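You operate a simulated robot arm through the tools that you are given. There is no shell and no other tool. Be economical: measure what you need, move in short steps, check, and stop when the job is done.

The job below is to be done with a simulated robot arm. You get a single attempt, and the scene is never put back.

## Task
Put the dark block from the top of the drawer case on the upper shelf of the steel rack. Open the rack drawer, put the yellow gap gauge in the inside of the rack drawer and shut the drawer again. Put the small block on the low shelf of the warming stand. Put the small ring on the ledge of the cream cabinet. Do these in any order.

It is judged by the outcome, as a careful person would: the job done as asked, and still so three seconds after it is handed in. It fails if anything else is knocked over, pushed out of place, dropped, spilled or broken.

## Robot
A 7-joint arm with a two-finger parallel gripper on a trunk, on a base that drives. Base frame: it is fixed to the floor where the robot stands at the start and does not move with it; the origin is under the middle of the robot, x ahead of it, y to its left, z up. Readings come in mm, rad, newtons and seconds.
With the tool pointing down near the work surface it reaches from about 100 to 620 mm from the robot's upright axis, wherever it stands. Its first joint turns from -2.007 to 2.007 rad. Places, roughly: dark block (4x4x4 cm) [500, 100, 500]; inside of the rack drawer [700, -100, 300]; ledge of the cream cabinet (17x44 cm) [-1620, 340, 740]; low shelf of the warming stand [700, 2700, 300]; rack drawer [700, -100, 300]; small block (4x4x4 cm) [600, 2800, 800]; small ring (5x5x2 cm) [600, 2900, 800]; upper shelf of the steel rack [700, 200, 1200]; yellow gap gauge [500, -250, 500]. Payload 3.91 kg.
Tool frame: the origin (TCP) lies between the finger pads and is the grasp point; the fingertips stand 30 mm ahead of it; z points along the fingers, y is the line along which they close. The gripper opens to 110 mm. The fingers are 20 mm wide and 10 mm thick; the gripper's body (48 by 112 mm) begins 55 mm behind the TCP.
Orientation is told as [roll, pitch, yaw] about the base's x, y, z axes, in that order, counted from this pose: with the fingers straight down and closing along the base's y, the tool's x points along the base's -x, its y along +y and its z along -z.

## Interface
- The arm moves only by the tool servo_tool. Its argument "plan" is a list that holds one entry, the list of rows, each a list of 7 numbers: the shift along the tool's x, y, z in m, then the turn, a rotation vector about the tool's x, y, z in degrees, then the gripper command, from -1 (fully open) to 1 (shut), values between in proportion. In form: [[[x, y, z, rx, ry, rz, grip], ...]]. A call has 1 to 12 rows; each row is the pose to reach, as a shift and turn from the pose commanded when the call began, along the tool's axes at that moment. Each row takes 0.2 s and may step no farther than 50 mm and 0.15 rad from the row before; otherwise, or with a gripper value out of range, the whole call is refused. Where a pose cannot be reached the arm comes as near as it can. A force on the tool above 40 N (or 10 N above the force at the start of the call, whichever is more), or a blocked arm, ends the call early, and 0.2 s more pass. The fingers move at their own pace (about 108 mm/s each) and stop on an object; they squeeze with about 31 N. The grip force told is the motor's: it shows also when the fingers shut on nothing. Time passes only in rows, and 0.2 s behind the last, so rows that repeat a pose let the fingers close. It gives the time, the measured TCP pose, the force on the tool (base axes), the opening and the grip force at its end, in the units of the frame above (readings bear some noise), with the torque about the TCP (base axes, N m) and any sound that the robot's microphone picked up, and new pictures: "views" is both (left out), scene, wrist or none.
- Cameras (640 x 400 px; columns grow to the right, rows downward): "scene" is now at [17.5, 149.4, 1603.7]; the picture's right is [-0.03, -1.00, 0.00], its down [-0.74, 0.02, -0.67] and it looks along [0.67, -0.02, -0.74] (base axes); focal length 214 px, centre (320, 200). "wrist" rides on the gripper at [72, 17, -103] in the tool frame; the picture's right is [-0.23, 0.97, 0.00], its down [-0.76, -0.18, -0.62] and it looks along [-0.61, -0.14, 0.78] (tool axes); focal length 222 px, centre (320, 200). There is no depth. A picture from a camera that has moved, and an enlarged one, comes with that camera's place and axes in the base frame and with its lens.
- move_column(by): slides the trunk up (or, below 0, down) by that many mm; the arm and the scene camera ride with it, the base frame stays. It gives what a move gives, with no picture.
- base_move(legs): drives the robot by 1 to 6 legs, each [ahead, turn to the left] in mm and rad, along the robot's own axes; the way and the turn of a leg run together, so that a leg with both is an arc; at most 1500 mm and 3.142 rad a leg. The arm and the cameras ride along, it lands a little off, and it stops where it bumps. It gives what a move gives, and a new picture of the scene camera.
- turn_head(pan, tilt): turns the head with the scene camera to pan (to the left, within 2.705 rad either way) and tilt (down, from -0.506 to 1.204), counted from straight ahead of the robot. It gives what a move gives, and a new picture of the scene camera.
- close_up(camera, box): a new picture of the part [left, top, right, bottom] of that camera's present view, enlarged. The clock stands still meanwhile.
- close_job(): hands the job in; it is judged then, once.

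Go step by step. Nothing tells you exact positions but the pictures and the camera data: compare them with the known pose of the tool, close in by small moves and look again before you grip or let go. The budget is 165 turns and 260 pictures, counting those below and the enlarged ones. Unless the task says otherwise, let go and move clear before handing in, and close with one line.

The tools are called as a command line: name --argument value ..., lists and objects as JSON in quotes. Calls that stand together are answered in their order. servo_tool: Moves the arm, as the interface text tells. Its arguments: {"type":"object","properties":{"plan":{"type":"array","items":{"type":"array","items":{"type":"array","items":{"type":"number"}}}},"views":{"type":"string","enum":["both","scene","wrist","none"]}},"required":["plan"]} The other tools are called the same way: move_column (by) slides the trunk up or down; base_move (legs) drives the base; turn_head (pan, tilt) turns the head that bears the scene camera; close_up (camera, box) takes an enlarged picture of a part of a camera's view; close_job () hands the job in.

At the start:

```text
clock: 0.0
position: [325.5, -21.2, 1481.4]
tool_rot: [0.0, -0.001, 0.002]
force: [-0.1, -0.1, -0.5]
ft_torque: [0.01, 0.01, -0.01]
width: 109.9
finger_force: 0.0
trunk travel left (down, up): [-719.0, 271.0]
robot x, y, heading: [-0.4, -1.9, -0.0]
head pan, tilt: [-0.03, 0.841]
```

scene: 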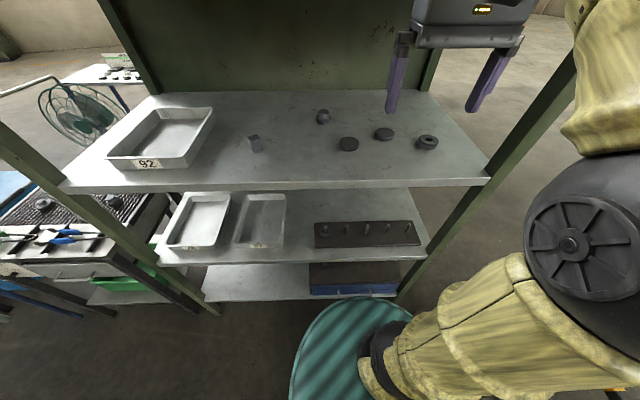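
wrist: 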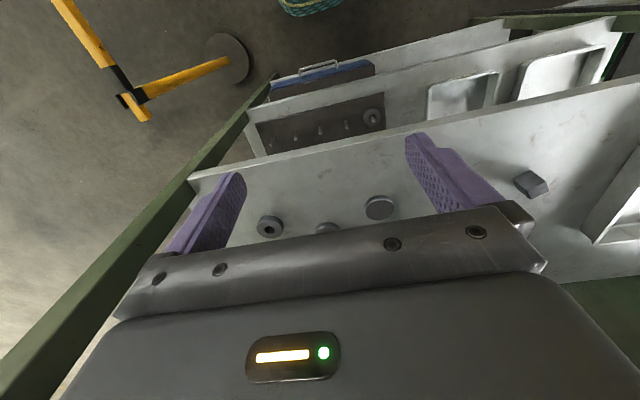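

I see the steel rack ahead with its upper shelf, a middle shelf and a bottom shelf with a blue-fronted drawer. I'll look closer before moving anything.

close_up --camera "scene" --box '[150, 180, 450, 380]'

turn_head --pan 0.0 --tilt 1.2

turn_head --pan 1.2 --tilt 0.6

turn_head --pan 2.6 --tilt 0.5

turn_head --pan -1.2 --tilt 0.8

```text
2.00 times, centred on (300, 280) of scene
camera zoom: at [17.5, 149.4, 1603.7], right [-0.03, -1.0, 0.0], down [-0.74, 0.02, -0.67], along [0.67, -0.02, -0.74], focal length 429 px, centre (360, 40)
```

zoom: 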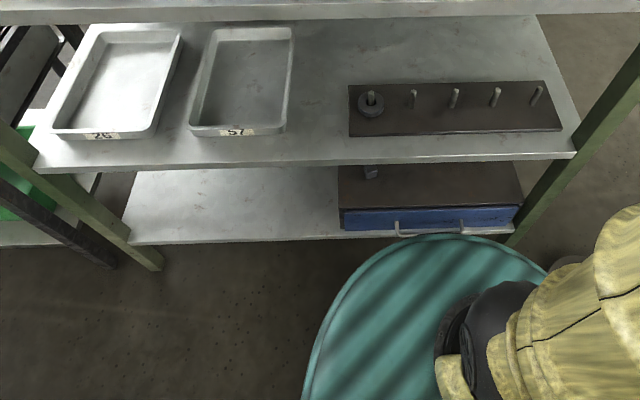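

```text
clock: 0.8
position: [325.7, -22.6, 1481.6]
tool_rot: [0.001, -0.001, 0.001]
force: [0.0, 0.6, 0.8]
ft_torque: [0.02, -0.02, 0.02]
width: 109.6
finger_force: 0.0
trunk travel left (down, up): [-719.0, 271.0]
robot x, y, heading: [1.4, -0.1, -0.002]
head pan, tilt: [0.0, 1.201]
camera scene: at [-5.1, 151.8, 1579.3], right [0.0, -1.0, 0.0], down [-0.93, 0.0, -0.36], along [0.36, 0.0, -0.93], focal length 214 px, centre (320, 200)
```

scene: 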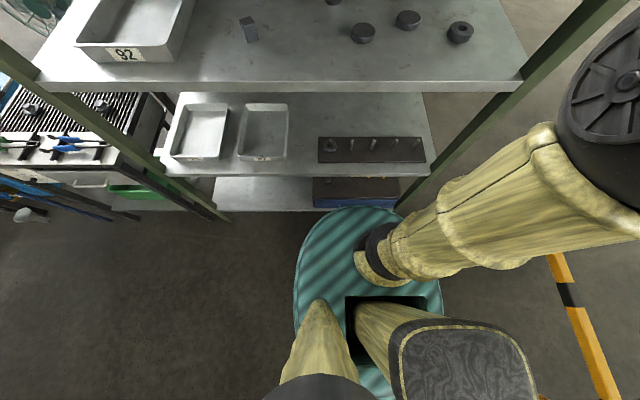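

```text
clock: 2.2
position: [325.2, -22.6, 1481.4]
tool_rot: [0.0, 0.001, 0.001]
force: [0.1, -0.1, -0.3]
ft_torque: [-0.01, -0.02, -0.03]
width: 109.6
finger_force: 0.0
trunk travel left (down, up): [-719.0, 271.0]
robot x, y, heading: [4.0, -1.3, -0.006]
head pan, tilt: [1.201, 0.6]
camera scene: at [-29.1, 234.1, 1623.8], right [0.93, -0.36, 0.0], down [-0.2, -0.53, -0.82], along [0.3, 0.77, -0.57], focal length 214 px, centre (320, 200)
```

scene: 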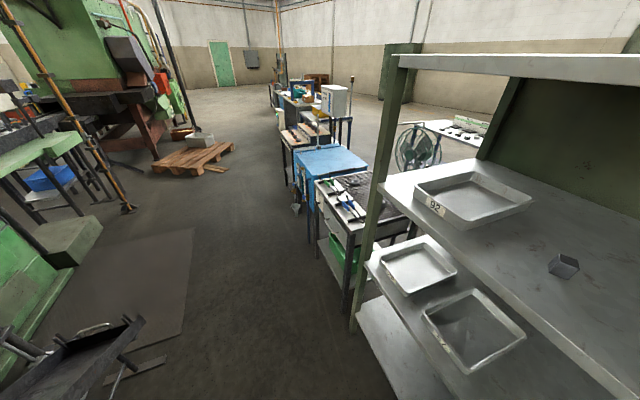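

```text
clock: 3.8
position: [326.3, -21.5, 1482.0]
tool_rot: [-0.001, 0.0, 0.0]
force: [-0.1, -0.3, -0.3]
ft_torque: [0.01, -0.03, 0.0]
width: 110.2
finger_force: 0.1
trunk travel left (down, up): [-719.0, 271.0]
robot x, y, heading: [-1.5, 2.9, 0.002]
head pan, tilt: [2.601, 0.499]
camera scene: at [-139.1, 198.7, 1633.0], right [0.52, 0.86, 0.0], down [0.41, -0.25, -0.88], along [-0.75, 0.45, -0.48], focal length 214 px, centre (320, 200)
```

scene: 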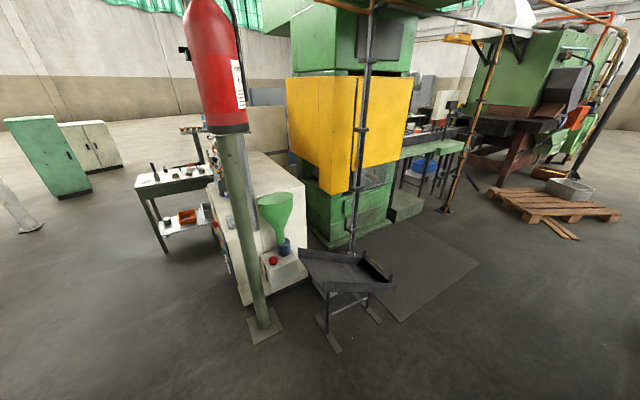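

```text
clock: 6.9
position: [324.9, -21.0, 1480.6]
tool_rot: [0.0, 0.0, -0.001]
force: [-0.5, -1.2, 0.1]
ft_torque: [-0.01, -0.02, 0.0]
width: 110.1
finger_force: 0.0
trunk travel left (down, up): [-719.0, 271.0]
robot x, y, heading: [2.6, -0.2, 0.001]
head pan, tilt: [-1.201, 0.799]
camera scene: at [-31.9, 76.6, 1607.0], right [-0.93, -0.36, 0.0], down [-0.26, 0.67, -0.7], along [0.25, -0.65, -0.72], focal length 214 px, centre (320, 200)
```

scene: 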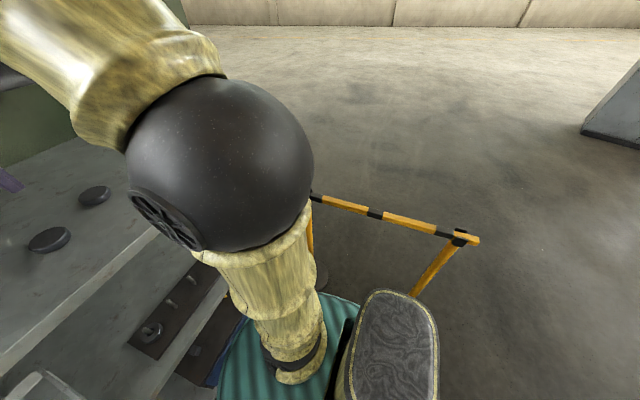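

The drawer case sits on the bottom shelf. I'll lower the trunk to view the lower tiers from the front.

base_move --legs '[[-250, 0]]'

move_column --by -600

turn_head --pan -0.1 --tilt 0.7

```text
clock: 8.9
position: [75.5, -23.5, 1482.1]
tool_rot: [0.0, 0.001, -0.004]
force: [-0.8, 0.2, 0.1]
ft_torque: [0.0, -0.03, 0.01]
width: 110.0
finger_force: 0.1
trunk travel left (down, up): [-719.0, 271.0]
robot x, y, heading: [-247.7, 0.2, -0.011]
head pan, tilt: [-1.201, 0.799]
camera scene: at [-281.2, 77.5, 1607.0], right [-0.93, -0.36, 0.0], down [-0.25, 0.67, -0.7], along [0.25, -0.65, -0.72], focal length 214 px, centre (320, 200)
```

scene: 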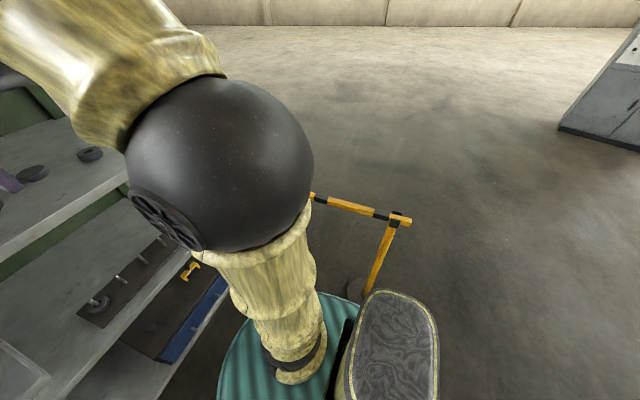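

```text
refused: -600 is not a number from -400 to 400
```

```text
clock: 10.3
position: [77.5, -22.9, 1480.9]
tool_rot: [0.0, 0.0, -0.005]
force: [0.5, -1.0, -0.4]
ft_torque: [0.01, 0.01, -0.03]
width: 110.1
finger_force: 0.1
trunk travel left (down, up): [-719.0, 271.0]
robot x, y, heading: [-248.7, 4.0, -0.005]
head pan, tilt: [-0.099, 0.7]
camera scene: at [-224.4, 143.8, 1615.2], right [-0.11, -0.99, 0.0], down [-0.64, 0.07, -0.76], along [0.76, -0.08, -0.64], focal length 214 px, centre (320, 200)
```

scene: 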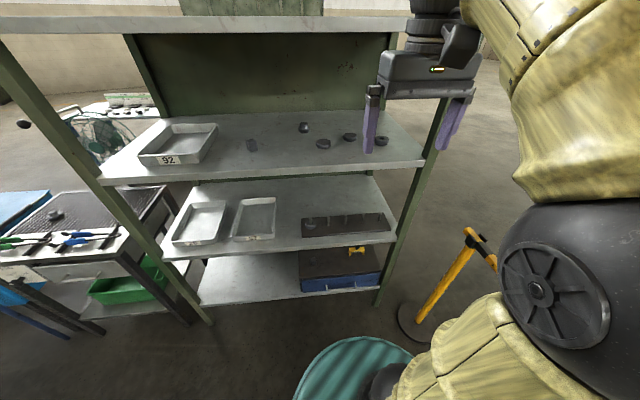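

The gauge and the block are both on top of the drawer case, and the shelf with tray 92 works out at z≈1200, so it's the upper shelf. Lowering the trunk.

move_column --by -400

move_column --by -200

turn_head --pan -0.2 --tilt 0.5

close_up --camera "scene" --box '[200, 120, 440, 270]'

```text
clock: 14.1
position: [76.5, -22.8, 1082.5]
tool_rot: [0.0, 0.001, -0.005]
force: [-0.3, 0.7, -0.7]
ft_torque: [-0.03, 0.03, 0.01]
width: 110.0
finger_force: 0.1
trunk travel left (down, up): [-319.0, 671.0]
robot x, y, heading: [-252.8, 1.2, -0.005]
head pan, tilt: [-0.099, 0.7]
```

```text
clock: 16.3
position: [77.3, -22.0, 880.8]
tool_rot: [0.001, -0.001, -0.007]
force: [-0.2, -0.3, 0.5]
ft_torque: [-0.02, 0.0, 0.01]
width: 109.9
finger_force: 0.0
trunk travel left (down, up): [-119.0, 871.0]
robot x, y, heading: [-250.8, -0.8, -0.005]
head pan, tilt: [-0.099, 0.7]
```

```text
clock: 17.0
position: [76.4, -23.8, 882.0]
tool_rot: [0.001, 0.0, -0.006]
force: [-0.1, 0.2, -0.7]
ft_torque: [0.01, 0.02, 0.02]
width: 110.1
finger_force: 0.1
trunk travel left (down, up): [-119.0, 871.0]
robot x, y, heading: [-248.7, 1.9, -0.005]
head pan, tilt: [-0.201, 0.499]
camera scene: at [-219.9, 134.2, 1032.9], right [-0.2, -0.98, 0.0], down [-0.47, 0.1, -0.88], along [0.86, -0.18, -0.48], focal length 214 px, centre (320, 200)
```

scene: 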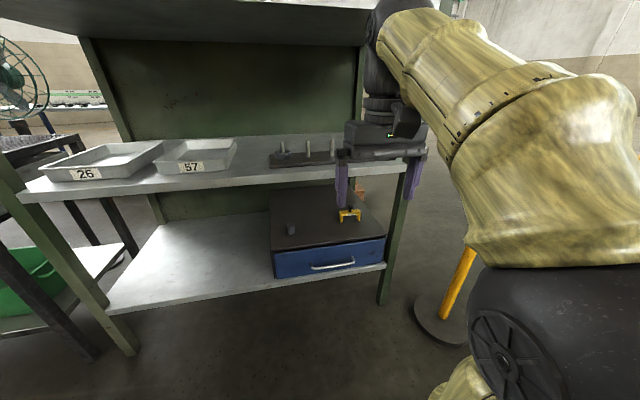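

```text
2.67 times, centred on (320, 195) of scene
camera zoom: at [-219.9, 134.2, 1032.9], right [-0.2, -0.98, 0.0], down [-0.47, 0.1, -0.88], along [0.86, -0.18, -0.48], focal length 572 px, centre (320, 213)
```

zoom: 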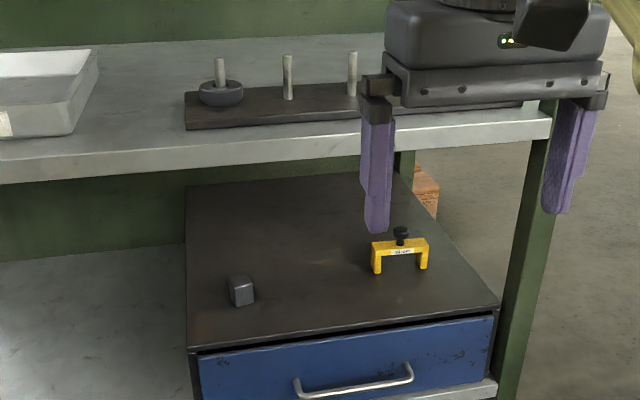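

The block is at about (545, 103, 474) and the gauge at about (595, -180, 475), both under the middle shelf. So I need an inclined forward approach: lower the trunk, then tilt the tool 40° while going down.

move_column --by -119

servo_tool --plan '[[[0, 0.021, 0.035, 0, -7, 0, -1], [0, 0.042, 0.07, 0, -14, 0, -1], [0, 0.063, 0.105, 0, -21, 0, -1], [0, 0.084, 0.14, 0, -28, 0, -1], [0, 0.105, 0.175, 0, -35, 0, -1], [0, 0.125, 0.2, 0, -40, 0, -1], [0, 0.125, 0.2, 0, -40, 0, -1]]]'

```text
clock: 18.5
position: [75.3, -22.3, 763.3]
tool_rot: [-0.001, 0.0, -0.006]
force: [-0.2, 0.7, 0.0]
ft_torque: [-0.02, 0.0, 0.02]
width: 110.0
finger_force: 0.0
trunk travel left (down, up): [0.0, 990.0]
robot x, y, heading: [-246.5, 1.7, -0.009]
head pan, tilt: [-0.201, 0.499]
```

```text
clock: 20.3
position: [122.7, 135.9, 507.2]
tool_rot: [-0.072, -0.619, 0.033]
force: [0.4, 0.0, -0.4]
ft_torque: [0.0, -0.01, -0.01]
width: 109.8
finger_force: 0.1
out of reach, approached as far as the arm can: row 3, 4, 5, 6, 7
trunk travel left (down, up): [0.0, 990.0]
robot x, y, heading: [-247.0, -2.0, -0.001]
head pan, tilt: [-0.201, 0.499]
stopped in row 7: the arm was blocked; the commanded pose is now the measured one
camera scene: at [-215.8, 135.5, 914.5], right [-0.21, -0.98, 0.0], down [-0.47, 0.1, -0.88], along [0.86, -0.18, -0.48], focal length 214 px, centre (320, 200)
camera wrist: at [3.3, 156.9, 547.4], right [0.19, 0.98, 0.08], down [0.26, -0.12, 0.96], along [0.95, -0.17, -0.27], focal length 222 px, centre (320, 200)
```

scene: 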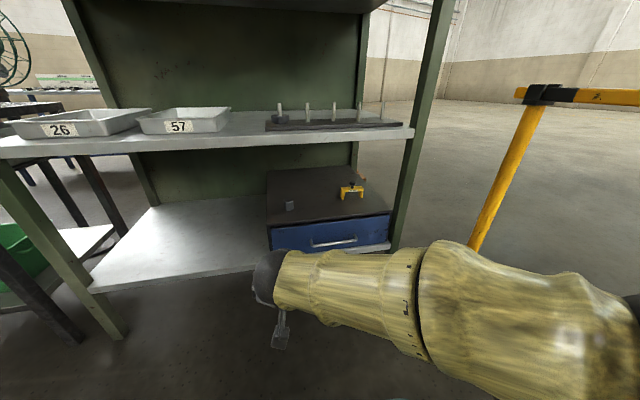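
wrist: 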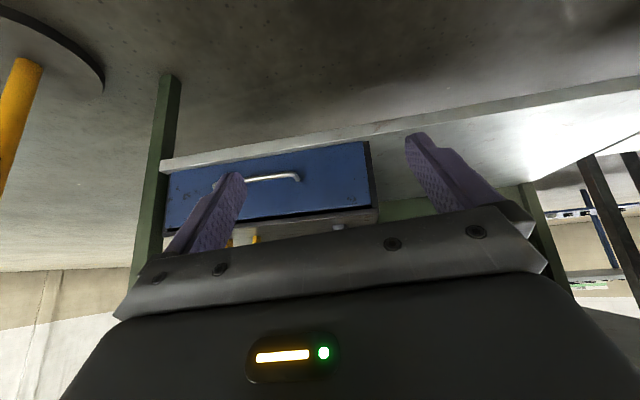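

The tool is tilted but too close in. I'll extend the arm forward in free space and check the orientation.

servo_tool --plan '[[[-0.032, 0, 0.023, 0, -1, 0, -1], [-0.065, 0, 0.046, 0, -2, 0, -1], [-0.098, 0, 0.07, 0, -3, 0, -1], [-0.13, 0, 0.093, 0, -4, 0, -1], [-0.163, 0, 0.116, 0, -5, 0, -1], [-0.163, 0, 0.116, 0, -5, 0, -1]]]'

close_up --camera "scene" --box '[240, 100, 420, 260]'

```text
clock: 21.7
position: [320.1, 132.9, 513.5]
tool_rot: [-0.068, -0.719, 0.037]
force: [0.2, 0.0, -1.1]
ft_torque: [0.01, -0.02, -0.01]
width: 110.3
finger_force: 0.0
trunk travel left (down, up): [0.0, 990.0]
robot x, y, heading: [-250.0, 2.6, -0.007]
head pan, tilt: [-0.201, 0.499]
camera scene: at [-219.9, 134.2, 913.9], right [-0.21, -0.98, 0.0], down [-0.47, 0.1, -0.88], along [0.86, -0.18, -0.48], focal length 214 px, centre (320, 200)
camera wrist: at [197.1, 153.0, 541.5], right [0.18, 0.98, 0.1], down [0.16, -0.13, 0.98], along [0.97, -0.16, -0.18], focal length 222 px, centre (320, 200)
```

scene: 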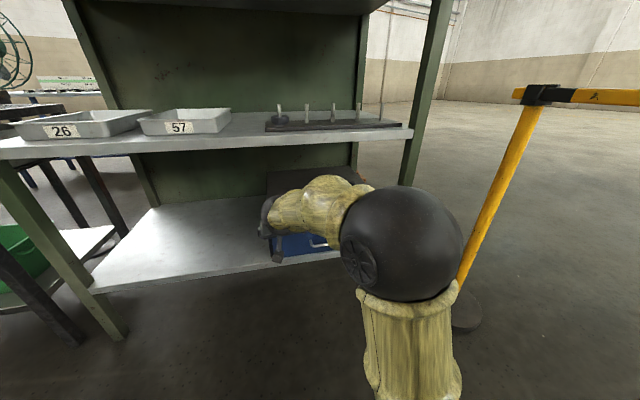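
wrist: 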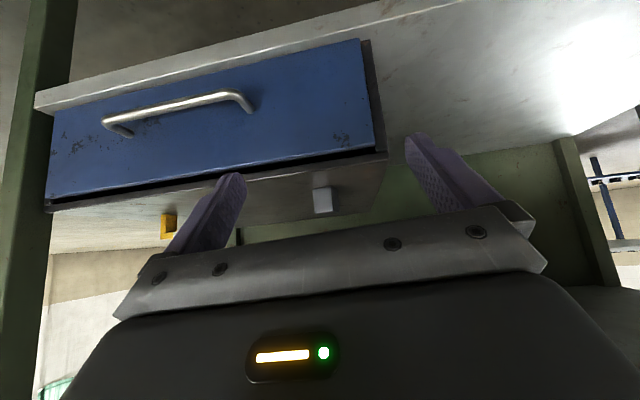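

```text
2.50 times, centred on (330, 180) of scene
camera zoom: at [-219.9, 134.2, 913.9], right [-0.21, -0.98, 0.0], down [-0.47, 0.1, -0.88], along [0.86, -0.18, -0.48], focal length 536 px, centre (295, 250)
```

zoom: 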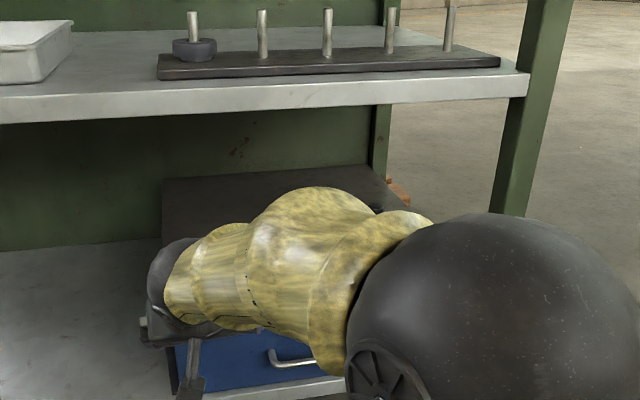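

The wrist camera now sees the case front and block, with the image upside down. I'll take a closer look to pin down the block and gauge.

close_up --camera "wrist" --box '[140, 140, 420, 315]'

```text
2.29 times, centred on (280, 228) of wrist
camera zoom: at [197.1, 153.0, 541.5], right [0.18, 0.98, 0.1], down [0.16, -0.13, 0.98], along [0.97, -0.16, -0.18], focal length 508 px, centre (411, 137)
```

zoom: 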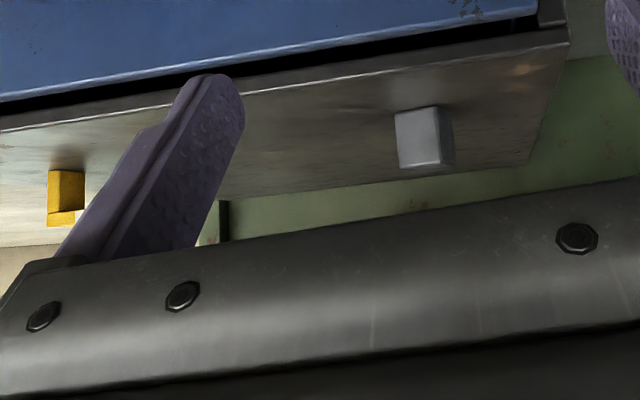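

The block centre is near (566, 101, 476), on a case top at z≈456. I'll square the tool up on y≈101 at z≈500, then drive 200 ahead.

servo_tool --plan '[[[0.004, -0.016, 0.005, -1.2, 0, 0.8, -1], [0.009, -0.032, 0.01, -2.5, 0, 1.6, -1], [0.009, -0.032, 0.01, -2.5, 0, 1.6, -1]]]' --views "none"

base_move --legs '[[200, 0]]'

close_up --camera "wrist" --box '[0, 0, 640, 400]'

```text
clock: 22.5
position: [318.8, 101.1, 503.5]
tool_rot: [0.0, -0.722, 0.001]
force: [0.0, -0.3, -0.3]
ft_torque: [-0.02, 0.05, 0.0]
width: 110.1
finger_force: 0.1
trunk travel left (down, up): [0.0, 990.0]
robot x, y, heading: [-249.1, -2.0, -0.004]
head pan, tilt: [-0.201, 0.499]
```

```text
clock: 24.2
position: [519.4, 101.8, 502.0]
tool_rot: [-0.001, -0.721, 0.005]
force: [0.2, 0.4, -0.5]
ft_torque: [-0.01, -0.02, 0.02]
width: 110.1
finger_force: 0.0
trunk travel left (down, up): [0.0, 990.0]
robot x, y, heading: [-44.7, 2.6, -0.003]
head pan, tilt: [-0.201, 0.499]
camera scene: at [-20.4, 133.3, 913.9], right [-0.2, -0.98, 0.0], down [-0.47, 0.1, -0.88], along [0.86, -0.18, -0.48], focal length 214 px, centre (320, 200)
```

scene: 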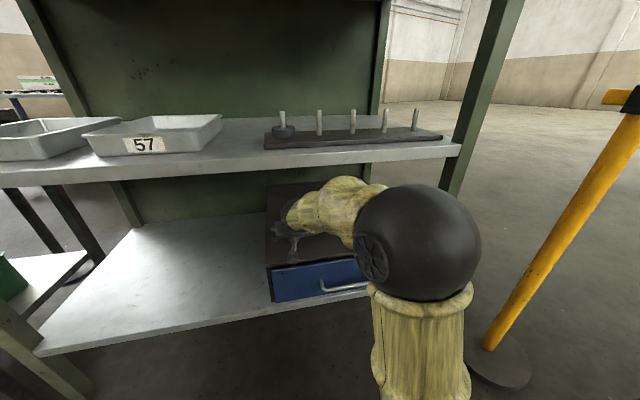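

```text
1.00 times, centred on (320, 200) of wrist (not enlarged: the box is as wide or as high as the picture)
camera zoom: at [396.4, 118.8, 531.3], right [0.17, 0.97, 0.15], down [0.16, -0.18, 0.97], along [0.97, -0.14, -0.19], focal length 222 px, centre (320, 200)
```

zoom: 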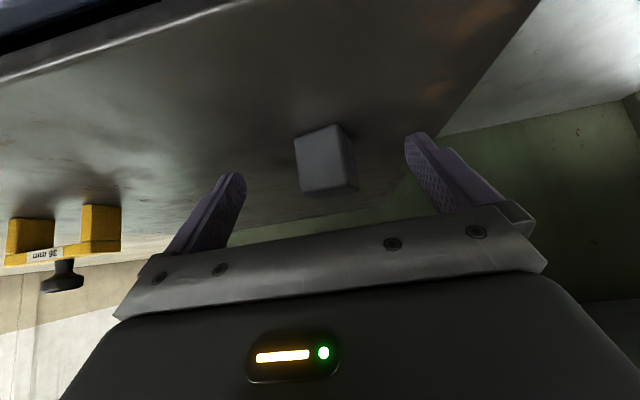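

The block sits centred between the fingers, near (555, 104). I'll move down to TCP (545, 104, 488), which keeps the tips just above the case top, and close.

servo_tool --plan '[[[-0.005, 0.001, 0.014, 0, 0, 0, -1], [-0.01, 0.002, 0.0275, 0, 0, 0, -1], [-0.01, 0.002, 0.0275, 0, 0, 0, -1]]]' --views "wrist"

```text
clock: 25.1
position: [543.9, 103.5, 492.0]
tool_rot: [-0.001, -0.725, 0.001]
force: [-17.6, 1.7, 20.4]
ft_torque: [-1.12, 0.22, -1.06]
width: 109.6
finger_force: 0.0
trunk travel left (down, up): [0.0, 990.0]
robot x, y, heading: [-45.9, -1.7, -0.002]
head pan, tilt: [-0.201, 0.499]
camera wrist: at [420.8, 121.2, 519.7], right [0.17, 0.97, 0.15], down [0.16, -0.18, 0.97], along [0.97, -0.14, -0.18], focal length 222 px, centre (320, 200)
```

wrist: 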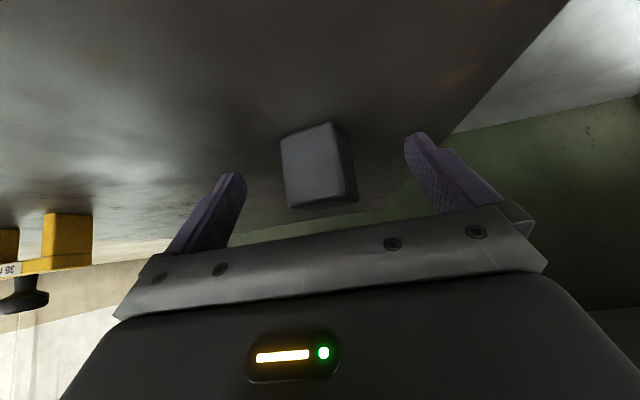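

The -y fingertip is lightly touching the case top, which puts that surface at about z 462. I'll raise 4 mm and close on the block.

servo_tool --plan '[[[-0.0026, 0, -0.003, 0, 0, 0, -1], [-0.0026, 0, -0.003, 0, 0, 0, 0], [-0.0026, 0, -0.003, 0, 0, 0, 1], [-0.0026, 0, -0.003, 0, 0, 0, 1], [-0.0026, 0, -0.003, 0, 0, 0, 1]]]' --views "wrist"

```text
clock: 26.2
position: [544.3, 103.4, 490.7]
tool_rot: [0.001, -0.72, 0.005]
force: [-0.1, 0.2, 0.4]
ft_torque: [-0.05, -0.04, 0.05]
width: 32.1
finger_force: 31.1
trunk travel left (down, up): [0.0, 990.0]
robot x, y, heading: [-49.9, -0.3, -0.008]
head pan, tilt: [-0.201, 0.499]
camera wrist: at [421.7, 121.3, 520.6], right [0.17, 0.97, 0.15], down [0.16, -0.18, 0.97], along [0.97, -0.14, -0.19], focal length 222 px, centre (320, 200)
```

wrist: 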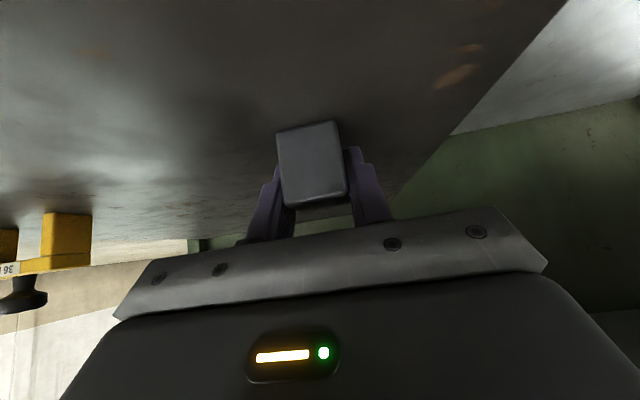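

Gripped at 32 mm wide. I'll lift 20 mm, back out, then raise the trunk toward the upper shelf.

servo_tool --plan '[[[-0.0132, 0, -0.015, 0, 0, 0, 1], [-0.0132, 0, -0.015, 0, 0, 0, 1]]]' --views "wrist"

base_move --legs '[[-300, 0]]'

move_column --by 400

move_column --by 390

turn_head --pan -0.1 --tilt 0.6

```text
clock: 26.9
position: [544.6, 103.3, 511.7]
tool_rot: [0.001, -0.721, 0.002]
force: [-0.5, 0.4, 0.7]
ft_torque: [0.0, 0.01, 0.02]
width: 31.0
finger_force: 31.1
trunk travel left (down, up): [0.0, 990.0]
robot x, y, heading: [-47.3, -3.2, -0.0]
head pan, tilt: [-0.201, 0.499]
camera wrist: at [421.9, 121.0, 541.9], right [0.17, 0.97, 0.15], down [0.16, -0.18, 0.97], along [0.97, -0.14, -0.19], focal length 222 px, centre (320, 200)
```

wrist: 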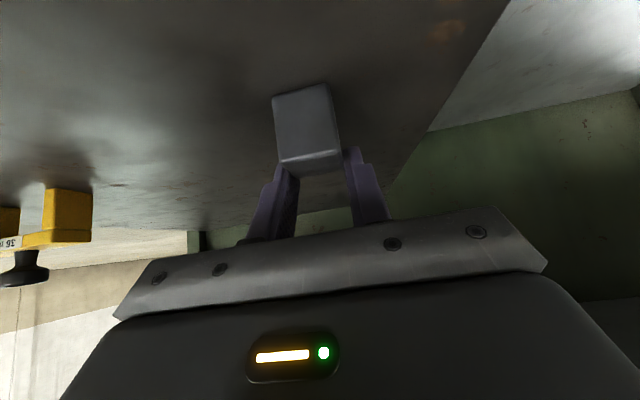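

```text
clock: 29.1
position: [248.2, 102.5, 511.6]
tool_rot: [0.0, -0.718, 0.001]
force: [1.3, 0.1, 0.5]
ft_torque: [-0.03, -0.03, -0.02]
width: 31.5
finger_force: 31.2
trunk travel left (down, up): [0.0, 990.0]
robot x, y, heading: [-345.5, 0.5, -0.01]
head pan, tilt: [-0.201, 0.499]
camera scene: at [-316.3, 134.8, 913.9], right [-0.21, -0.98, 0.0], down [-0.47, 0.1, -0.88], along [0.86, -0.18, -0.48], focal length 214 px, centre (320, 200)
```

scene: 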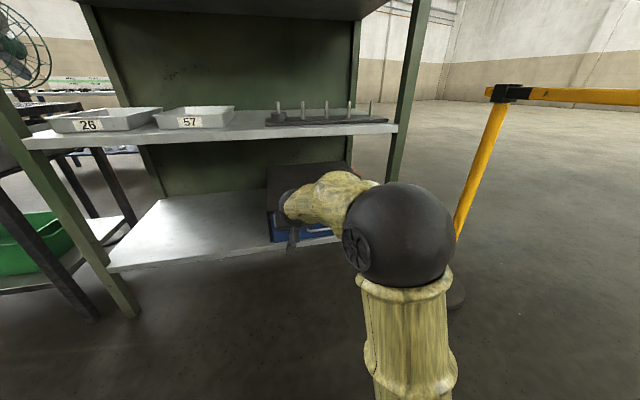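

```text
clock: 33.0
position: [249.5, 102.4, 911.8]
tool_rot: [0.002, -0.719, -0.001]
force: [-0.1, -0.8, -2.7]
ft_torque: [0.0, -0.05, -0.01]
width: 31.7
finger_force: 30.8
trunk travel left (down, up): [-400.0, 590.0]
robot x, y, heading: [-341.6, -0.2, -0.008]
head pan, tilt: [-0.201, 0.499]
```

```text
clock: 36.7
position: [249.1, 102.8, 1302.6]
tool_rot: [0.0, -0.72, 0.001]
force: [0.8, 0.4, -2.9]
ft_torque: [-0.05, -0.03, -0.01]
width: 31.3
finger_force: 31.1
trunk travel left (down, up): [-790.0, 200.0]
robot x, y, heading: [-346.9, -1.3, -0.006]
head pan, tilt: [-0.201, 0.499]
```

```text
clock: 37.4
position: [248.2, 103.4, 1302.4]
tool_rot: [-0.003, -0.72, 0.0]
force: [0.3, -0.7, -2.8]
ft_torque: [-0.03, -0.04, 0.0]
width: 31.6
finger_force: 30.2
trunk travel left (down, up): [-790.0, 200.0]
robot x, y, heading: [-347.6, 3.0, -0.009]
head pan, tilt: [-0.099, 0.6]
camera scene: at [-317.2, 144.1, 1694.9], right [-0.11, -0.99, 0.0], down [-0.56, 0.06, -0.83], along [0.82, -0.09, -0.56], focal length 214 px, centre (320, 200)
```

scene: 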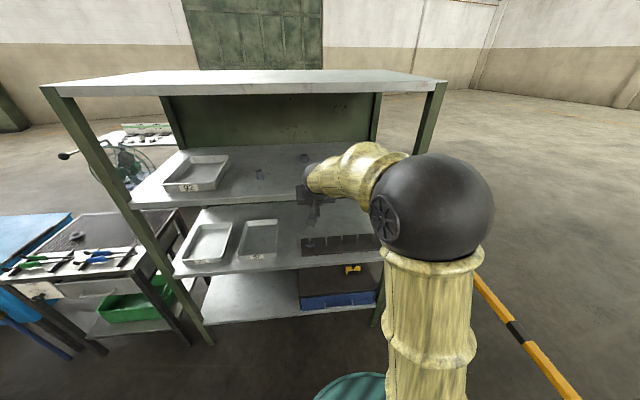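

I'll shift to y≈190, a free spot between the round parts and the small block, then drive in above the upper shelf.

servo_tool --plan '[[[0, 0.045, 0, 0, 0, 0, 1], [0, 0.087, 0, 0, 0, 0, 1], [0, 0.087, 0, 0, 0, 0, 1]]]' --views "none"

base_move --legs '[[285, 0]]'

close_up --camera "wrist" --box '[0, 0, 640, 400]'

```text
clock: 38.2
position: [249.1, 188.8, 1303.3]
tool_rot: [0.0, -0.72, -0.001]
force: [-0.2, -0.5, -3.1]
ft_torque: [-0.01, -0.05, -0.02]
width: 31.3
finger_force: 30.8
trunk travel left (down, up): [-790.0, 200.0]
robot x, y, heading: [-348.4, 2.2, -0.006]
head pan, tilt: [-0.099, 0.6]
```

```text
clock: 40.4
position: [533.6, 186.8, 1304.7]
tool_rot: [-0.001, -0.719, -0.001]
force: [-0.1, 0.1, -2.9]
ft_torque: [0.02, -0.03, -0.03]
width: 31.7
finger_force: 30.7
trunk travel left (down, up): [-790.0, 200.0]
robot x, y, heading: [-61.3, 0.5, -0.01]
head pan, tilt: [-0.099, 0.6]
camera scene: at [-32.6, 142.2, 1694.8], right [-0.11, -0.99, 0.0], down [-0.56, 0.06, -0.82], along [0.82, -0.09, -0.57], focal length 214 px, centre (320, 200)
```

scene: 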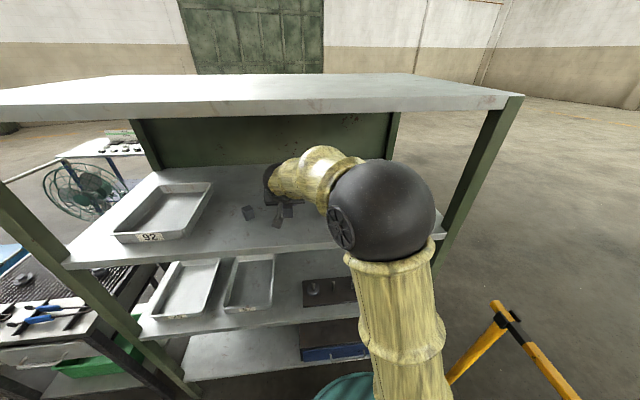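

```text
1.00 times, centred on (320, 200) of wrist (not enlarged: the box is as wide or as high as the picture)
camera zoom: at [411.1, 205.1, 1333.5], right [0.17, 0.97, 0.15], down [0.16, -0.18, 0.97], along [0.97, -0.14, -0.19], focal length 222 px, centre (320, 200)
```

zoom: 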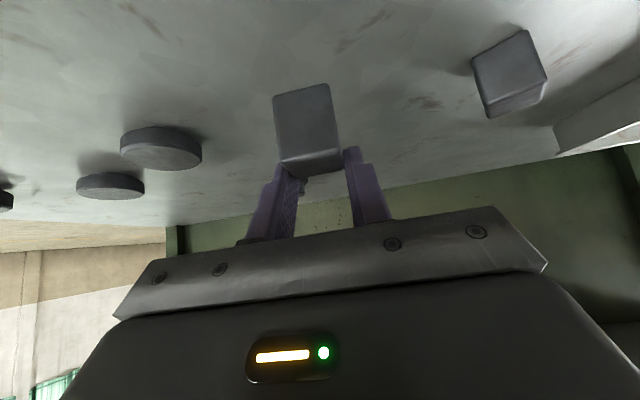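

Clear spot confirmed. I'll lower in small steps until contact.

servo_tool --plan '[[[0.0066, 0, 0.0075, 0, 0, 0, 1], [0.0132, 0, 0.015, 0, 0, 0, 1], [0.0198, 0, 0.0225, 0, 0, 0, 1], [0.0264, 0, 0.03, 0, 0, 0, 1], [0.0297, 0, 0.0338, 0, 0, 0, 1]]]' --views "wrist"

```text
clock: 41.6
position: [530.0, 186.0, 1260.8]
tool_rot: [0.001, -0.722, -0.002]
force: [-3.9, -0.7, 24.4]
ft_torque: [0.06, -0.08, 0.17]
width: 31.7
finger_force: 31.1
trunk travel left (down, up): [-790.0, 200.0]
robot x, y, heading: [-58.1, -0.6, -0.009]
head pan, tilt: [-0.099, 0.6]
camera wrist: at [407.8, 204.4, 1290.0], right [0.17, 0.97, 0.15], down [0.16, -0.18, 0.97], along [0.97, -0.14, -0.19], focal length 222 px, centre (320, 200)
```

wrist: 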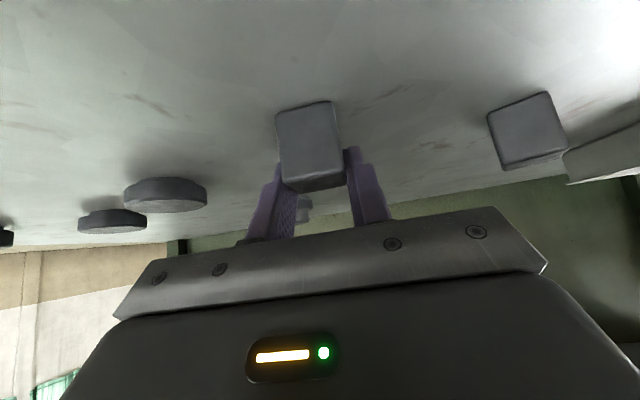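

Contact with the shelf at TCP z≈1261. I'll release and retreat along the tool axis.

servo_tool --plan '[[[-0.0005, 0, -0.0005, 0, 0, 0, 0.4], [-0.0005, 0, -0.0005, 0, 0, 0, 0.1], [-0.0005, 0, -0.0005, 0, 0, 0, 0.1], [0, 0, -0.03, 0, 0, 0, 0.1], [0, 0, -0.07, 0, 0, 0, 0.1], [0, 0, -0.07, 0, 0, 0, 0.1]]]' --views "wrist"

```text
clock: 43.0
position: [488.0, 187.9, 1311.8]
tool_rot: [-0.001, -0.718, -0.003]
force: [0.1, -0.7, -0.1]
ft_torque: [-0.01, -0.02, -0.05]
width: 49.5
finger_force: 0.0
trunk travel left (down, up): [-790.0, 200.0]
robot x, y, heading: [-65.8, -2.6, -0.012]
head pan, tilt: [-0.099, 0.6]
camera wrist: at [365.9, 205.9, 1341.0], right [0.17, 0.97, 0.15], down [0.16, -0.18, 0.97], along [0.97, -0.14, -0.19], focal length 222 px, centre (320, 200)
```

wrist: 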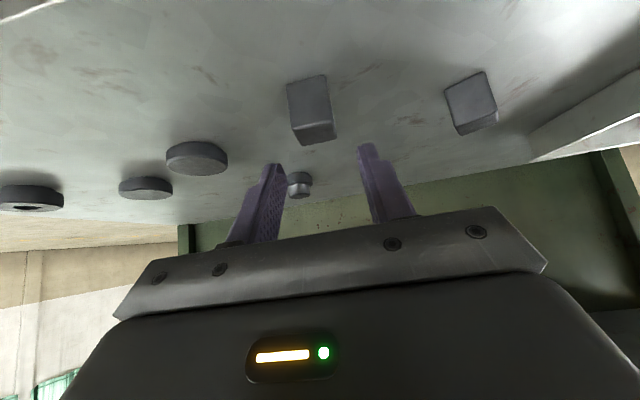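

The block is on the upper shelf. Next is the drawer: back out, lower the trunk, and turn the tool level toward the handle.

base_move --legs '[[-330, 0]]'

move_column --by -400

move_column --by -390

servo_tool --plan '[[[0, -0.03, 0, 0, -7, 0, 0.1], [0, -0.06, 0, 0, -14, 0, 0.1], [0, -0.09, 0, 0, -21, 0, 0.1], [0, -0.12, 0, 0, -28, 0, 0.1], [0, -0.16, 0, 0, -35, 0, 0.1], [0, -0.2, 0, 0, -42, 0, 0.1], [0, -0.235, 0, 0, -48, 0, 0.1], [0, -0.235, 0, 0, -48, 0, 0.1]]]'

```text
clock: 45.5
position: [152.3, 189.4, 1312.7]
tool_rot: [-0.001, -0.72, -0.005]
force: [0.0, 0.3, 0.7]
ft_torque: [-0.03, -0.02, -0.02]
width: 49.7
finger_force: 0.2
trunk travel left (down, up): [-790.0, 200.0]
robot x, y, heading: [-400.0, 3.9, -0.01]
head pan, tilt: [-0.099, 0.6]
camera scene: at [-370.1, 145.3, 1694.9], right [-0.11, -0.99, 0.0], down [-0.56, 0.06, -0.83], along [0.82, -0.09, -0.56], focal length 214 px, centre (320, 200)
```

scene: 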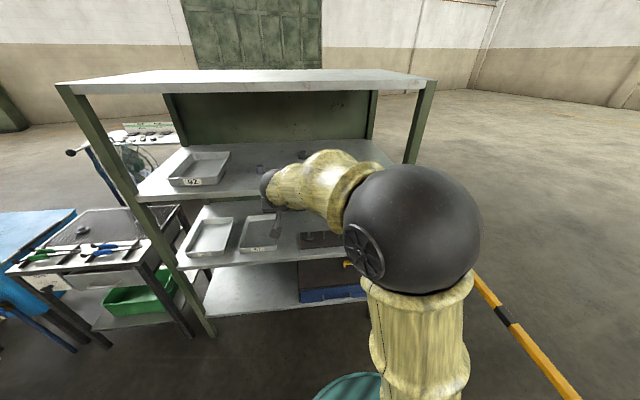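

```text
clock: 49.3
position: [153.5, 189.0, 911.1]
tool_rot: [0.0, -0.719, -0.005]
force: [-0.9, 0.4, 0.5]
ft_torque: [0.0, 0.0, 0.01]
width: 49.5
finger_force: 0.0
trunk travel left (down, up): [-390.0, 600.0]
robot x, y, heading: [-397.8, 1.4, -0.011]
head pan, tilt: [-0.099, 0.6]
```

```text
clock: 53.1
position: [153.3, 187.8, 522.2]
tool_rot: [0.001, -0.719, -0.005]
force: [-0.2, 0.1, -0.2]
ft_torque: [0.0, -0.01, 0.01]
width: 49.7
finger_force: 0.0
trunk travel left (down, up): [0.0, 990.0]
robot x, y, heading: [-399.5, 3.7, -0.011]
head pan, tilt: [-0.099, 0.6]
```

```text
clock: 55.1
position: [161.3, 54.8, 436.7]
tool_rot: [-0.348, -1.372, 0.533]
force: [0.6, -0.5, -0.5]
ft_torque: [0.03, 0.01, 0.02]
width: 49.2
finger_force: 0.1
out of reach, approached as far as the arm can: row 5
trunk travel left (down, up): [0.0, 990.0]
robot x, y, heading: [-397.3, 0.0, -0.012]
head pan, tilt: [-0.099, 0.6]
stopped in row 8: the arm was blocked; the commanded pose is now the measured one
camera scene: at [-369.3, 145.1, 904.9], right [-0.11, -0.99, 0.0], down [-0.56, 0.06, -0.82], along [0.82, -0.09, -0.57], focal length 214 px, centre (320, 200)
camera wrist: at [46.2, 47.2, 384.2], right [-0.15, 0.98, 0.16], down [-0.44, -0.21, 0.87], along [0.89, 0.06, 0.46], focal length 222 px, centre (320, 200)
```

scene: 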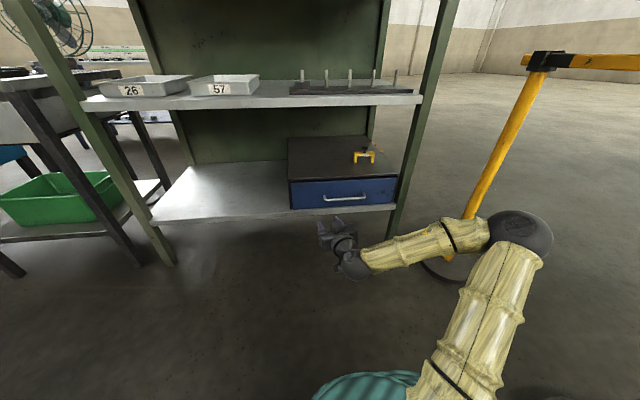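
wrist: 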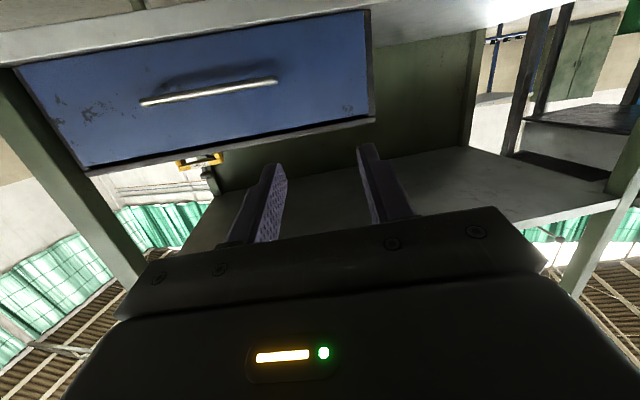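

The level pitch met a joint limit, but the scene view now shows the drawer clearly. I'll measure the handle.

close_up --camera "scene" --box '[270, 120, 430, 220]'

close_up --camera "wrist" --box '[0, 0, 400, 250]'

```text
4.00 times, centred on (350, 170) of scene
camera zoom: at [-369.3, 145.1, 904.9], right [-0.11, -0.99, 0.0], down [-0.56, 0.06, -0.82], along [0.82, -0.09, -0.57], focal length 858 px, centre (200, 320)
```

zoom: 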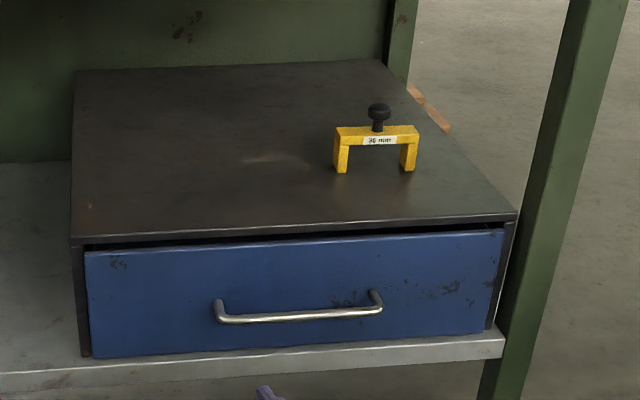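

```text
1.60 times, centred on (200, 125) of wrist
camera zoom: at [46.2, 47.2, 384.2], right [-0.15, 0.98, 0.16], down [-0.44, -0.21, 0.87], along [0.89, 0.06, 0.46], focal length 355 px, centre (512, 320)
```

zoom: 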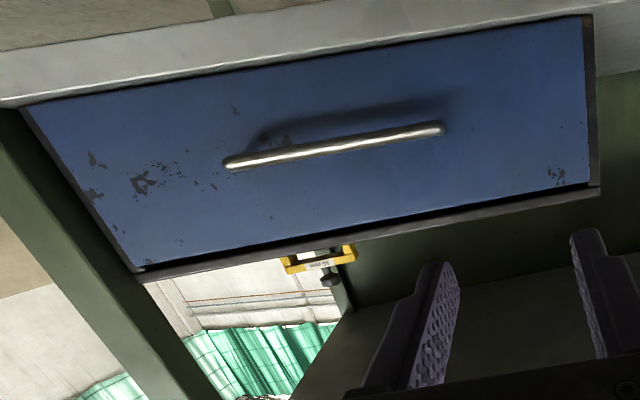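

The handle bar is at x≈400, z≈370, with y from 36 to -140. The tool is nearly level already, so I'll roll it 90° in free space to make the fingers close vertically.

servo_tool --plan '[[[0, 0, 0, 0, 0, 8, 0.1], [0, 0, 0, 0, 0, 16, 0.1], [0, 0, 0, 0, 0, 24, 0.1], [0, 0, 0, 0, 0, 32, 0.1], [0, 0, 0, 0, 0, 40, 0.1], [0, 0, 0, 0, 0, 48, 0.1], [0, 0, 0, 0, 0, 56, 0.1], [0, 0, 0, 0, 0, 64, 0.1], [0, 0, 0, 0, 0, 72, 0.1], [0, 0, 0, 0, 0, 80, 0.1], [0, 0, 0, 0, 0, 86, 0.1], [0, 0, 0, 0, 0, 86, 0.1]]]'

```text
clock: 57.7
position: [162.1, 54.3, 438.7]
tool_rot: [1.381, -0.133, -1.369]
force: [0.2, -0.1, -0.1]
ft_torque: [-0.01, -0.01, 0.02]
width: 49.7
finger_force: 0.0
trunk travel left (down, up): [0.0, 990.0]
robot x, y, heading: [-397.2, 2.8, -0.011]
head pan, tilt: [-0.099, 0.6]
camera scene: at [-369.2, 145.2, 904.9], right [-0.11, -0.99, 0.0], down [-0.56, 0.06, -0.82], along [0.82, -0.09, -0.57], focal length 214 px, centre (320, 200)
camera wrist: at [50.0, 110.8, 463.0], right [0.2, -0.06, 0.98], down [-0.48, -0.88, 0.05], along [0.86, -0.48, -0.2], focal length 222 px, centre (320, 200)
```

scene: 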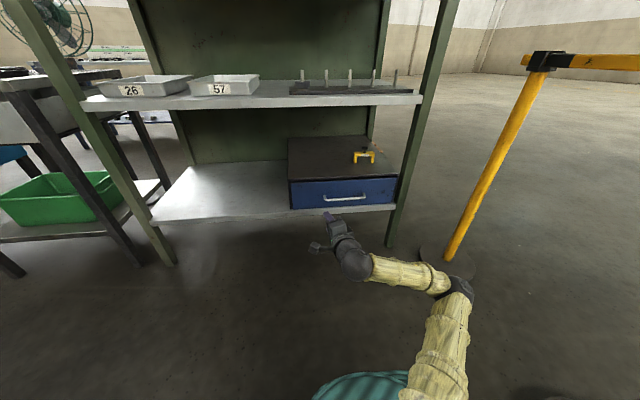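
wrist: 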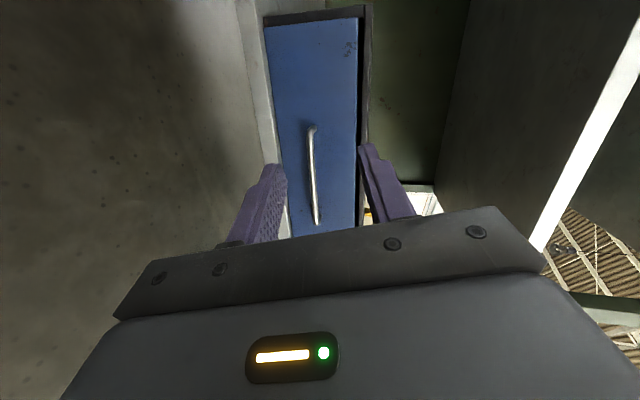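

Rolled successfully. Now I'll straighten the yaw and roll and line up with the handle centre (y≈-52, z≈374).

servo_tool --plan '[[[-0.0235, -0.02, -0.0017, 0.4, -2.5, 2.5, 0.1], [-0.047, -0.04, -0.0034, 0.7, -5, 5, 0.1], [-0.07, -0.06, -0.005, 1.1, -7.5, 7.5, 0.1], [-0.094, -0.08, -0.0067, 1.4, -10, 9.8, 0.1], [-0.094, -0.08, -0.0067, 1.4, -10, 9.8, 0.1]]]'

```text
clock: 58.8
position: [155.0, -86.4, 443.5]
tool_rot: [1.49, -0.207, -1.634]
force: [-0.6, 0.4, -0.1]
ft_torque: [-0.04, -0.03, 0.01]
width: 49.6
finger_force: 0.1
out of reach, approached as far as the arm can: row 4, 5
trunk travel left (down, up): [0.0, 990.0]
robot x, y, heading: [-395.4, 2.1, -0.013]
head pan, tilt: [-0.099, 0.6]
stopped in row 5: the arm was blocked; the commanded pose is now the measured one
camera scene: at [-369.2, 145.1, 904.9], right [-0.11, -0.99, 0.0], down [-0.56, 0.06, -0.82], along [0.82, -0.09, -0.57], focal length 214 px, centre (320, 200)
camera wrist: at [58.3, -2.1, 452.3], right [0.08, -0.03, 1.0], down [-0.68, -0.73, 0.03], along [0.73, -0.68, -0.08], focal length 222 px, centre (320, 200)
```

scene: 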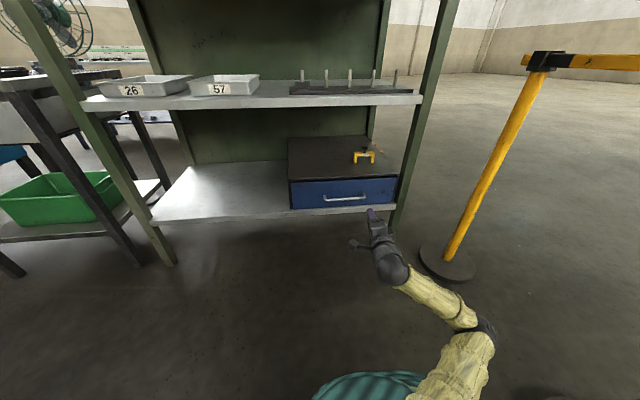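
wrist: 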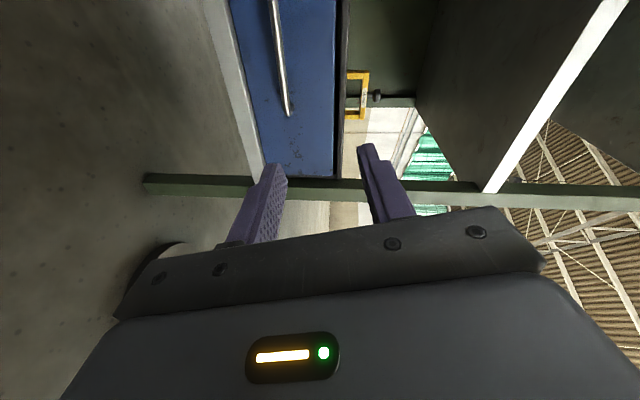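

The wrist can't go low while level, so I'll tilt the tool about 37° down while lining up on the handle.

servo_tool --plan '[[[0.0, 0.0, 0.0, 6.3, 1.5, 2.0, 0.1], [0.01, -0.005, 0.0, 12.6, 3.1, 4.1, 0.1], [0.02, -0.015, 0.0, 18.8, 4.6, 6.1, 0.2], [0.03, -0.03, 0.001, 25.1, 6.2, 8.2, 0.3], [0.045, -0.05, 0.002, 31.4, 7.7, 10.2, 0.35], [0.045, -0.05, 0.002, 31.4, 7.7, 10.2, 0.35]]]'

```text
clock: 60.2
position: [155.5, -50.9, 384.2]
tool_rot: [0.926, 0.009, -1.571]
force: [0.9, 0.0, 1.1]
ft_torque: [0.01, 0.03, 0.03]
width: 35.9
finger_force: 0.1
trunk travel left (down, up): [0.0, 990.0]
robot x, y, heading: [-396.5, 4.4, -0.009]
head pan, tilt: [-0.099, 0.6]
camera scene: at [-369.3, 145.1, 904.9], right [-0.11, -0.99, 0.0], down [-0.56, 0.06, -0.82], along [0.82, -0.09, -0.57], focal length 214 px, centre (320, 200)
camera wrist: at [82.4, 21.9, 459.1], right [0.59, -0.23, 0.78], down [-0.6, -0.76, 0.23], along [0.54, -0.6, -0.59], focal length 222 px, centre (320, 200)
```

scene: 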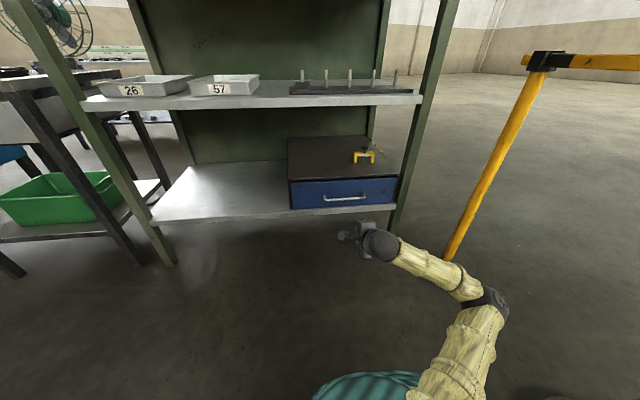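
wrist: 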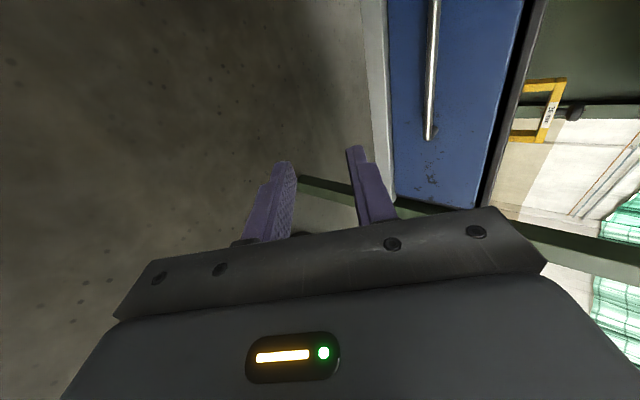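

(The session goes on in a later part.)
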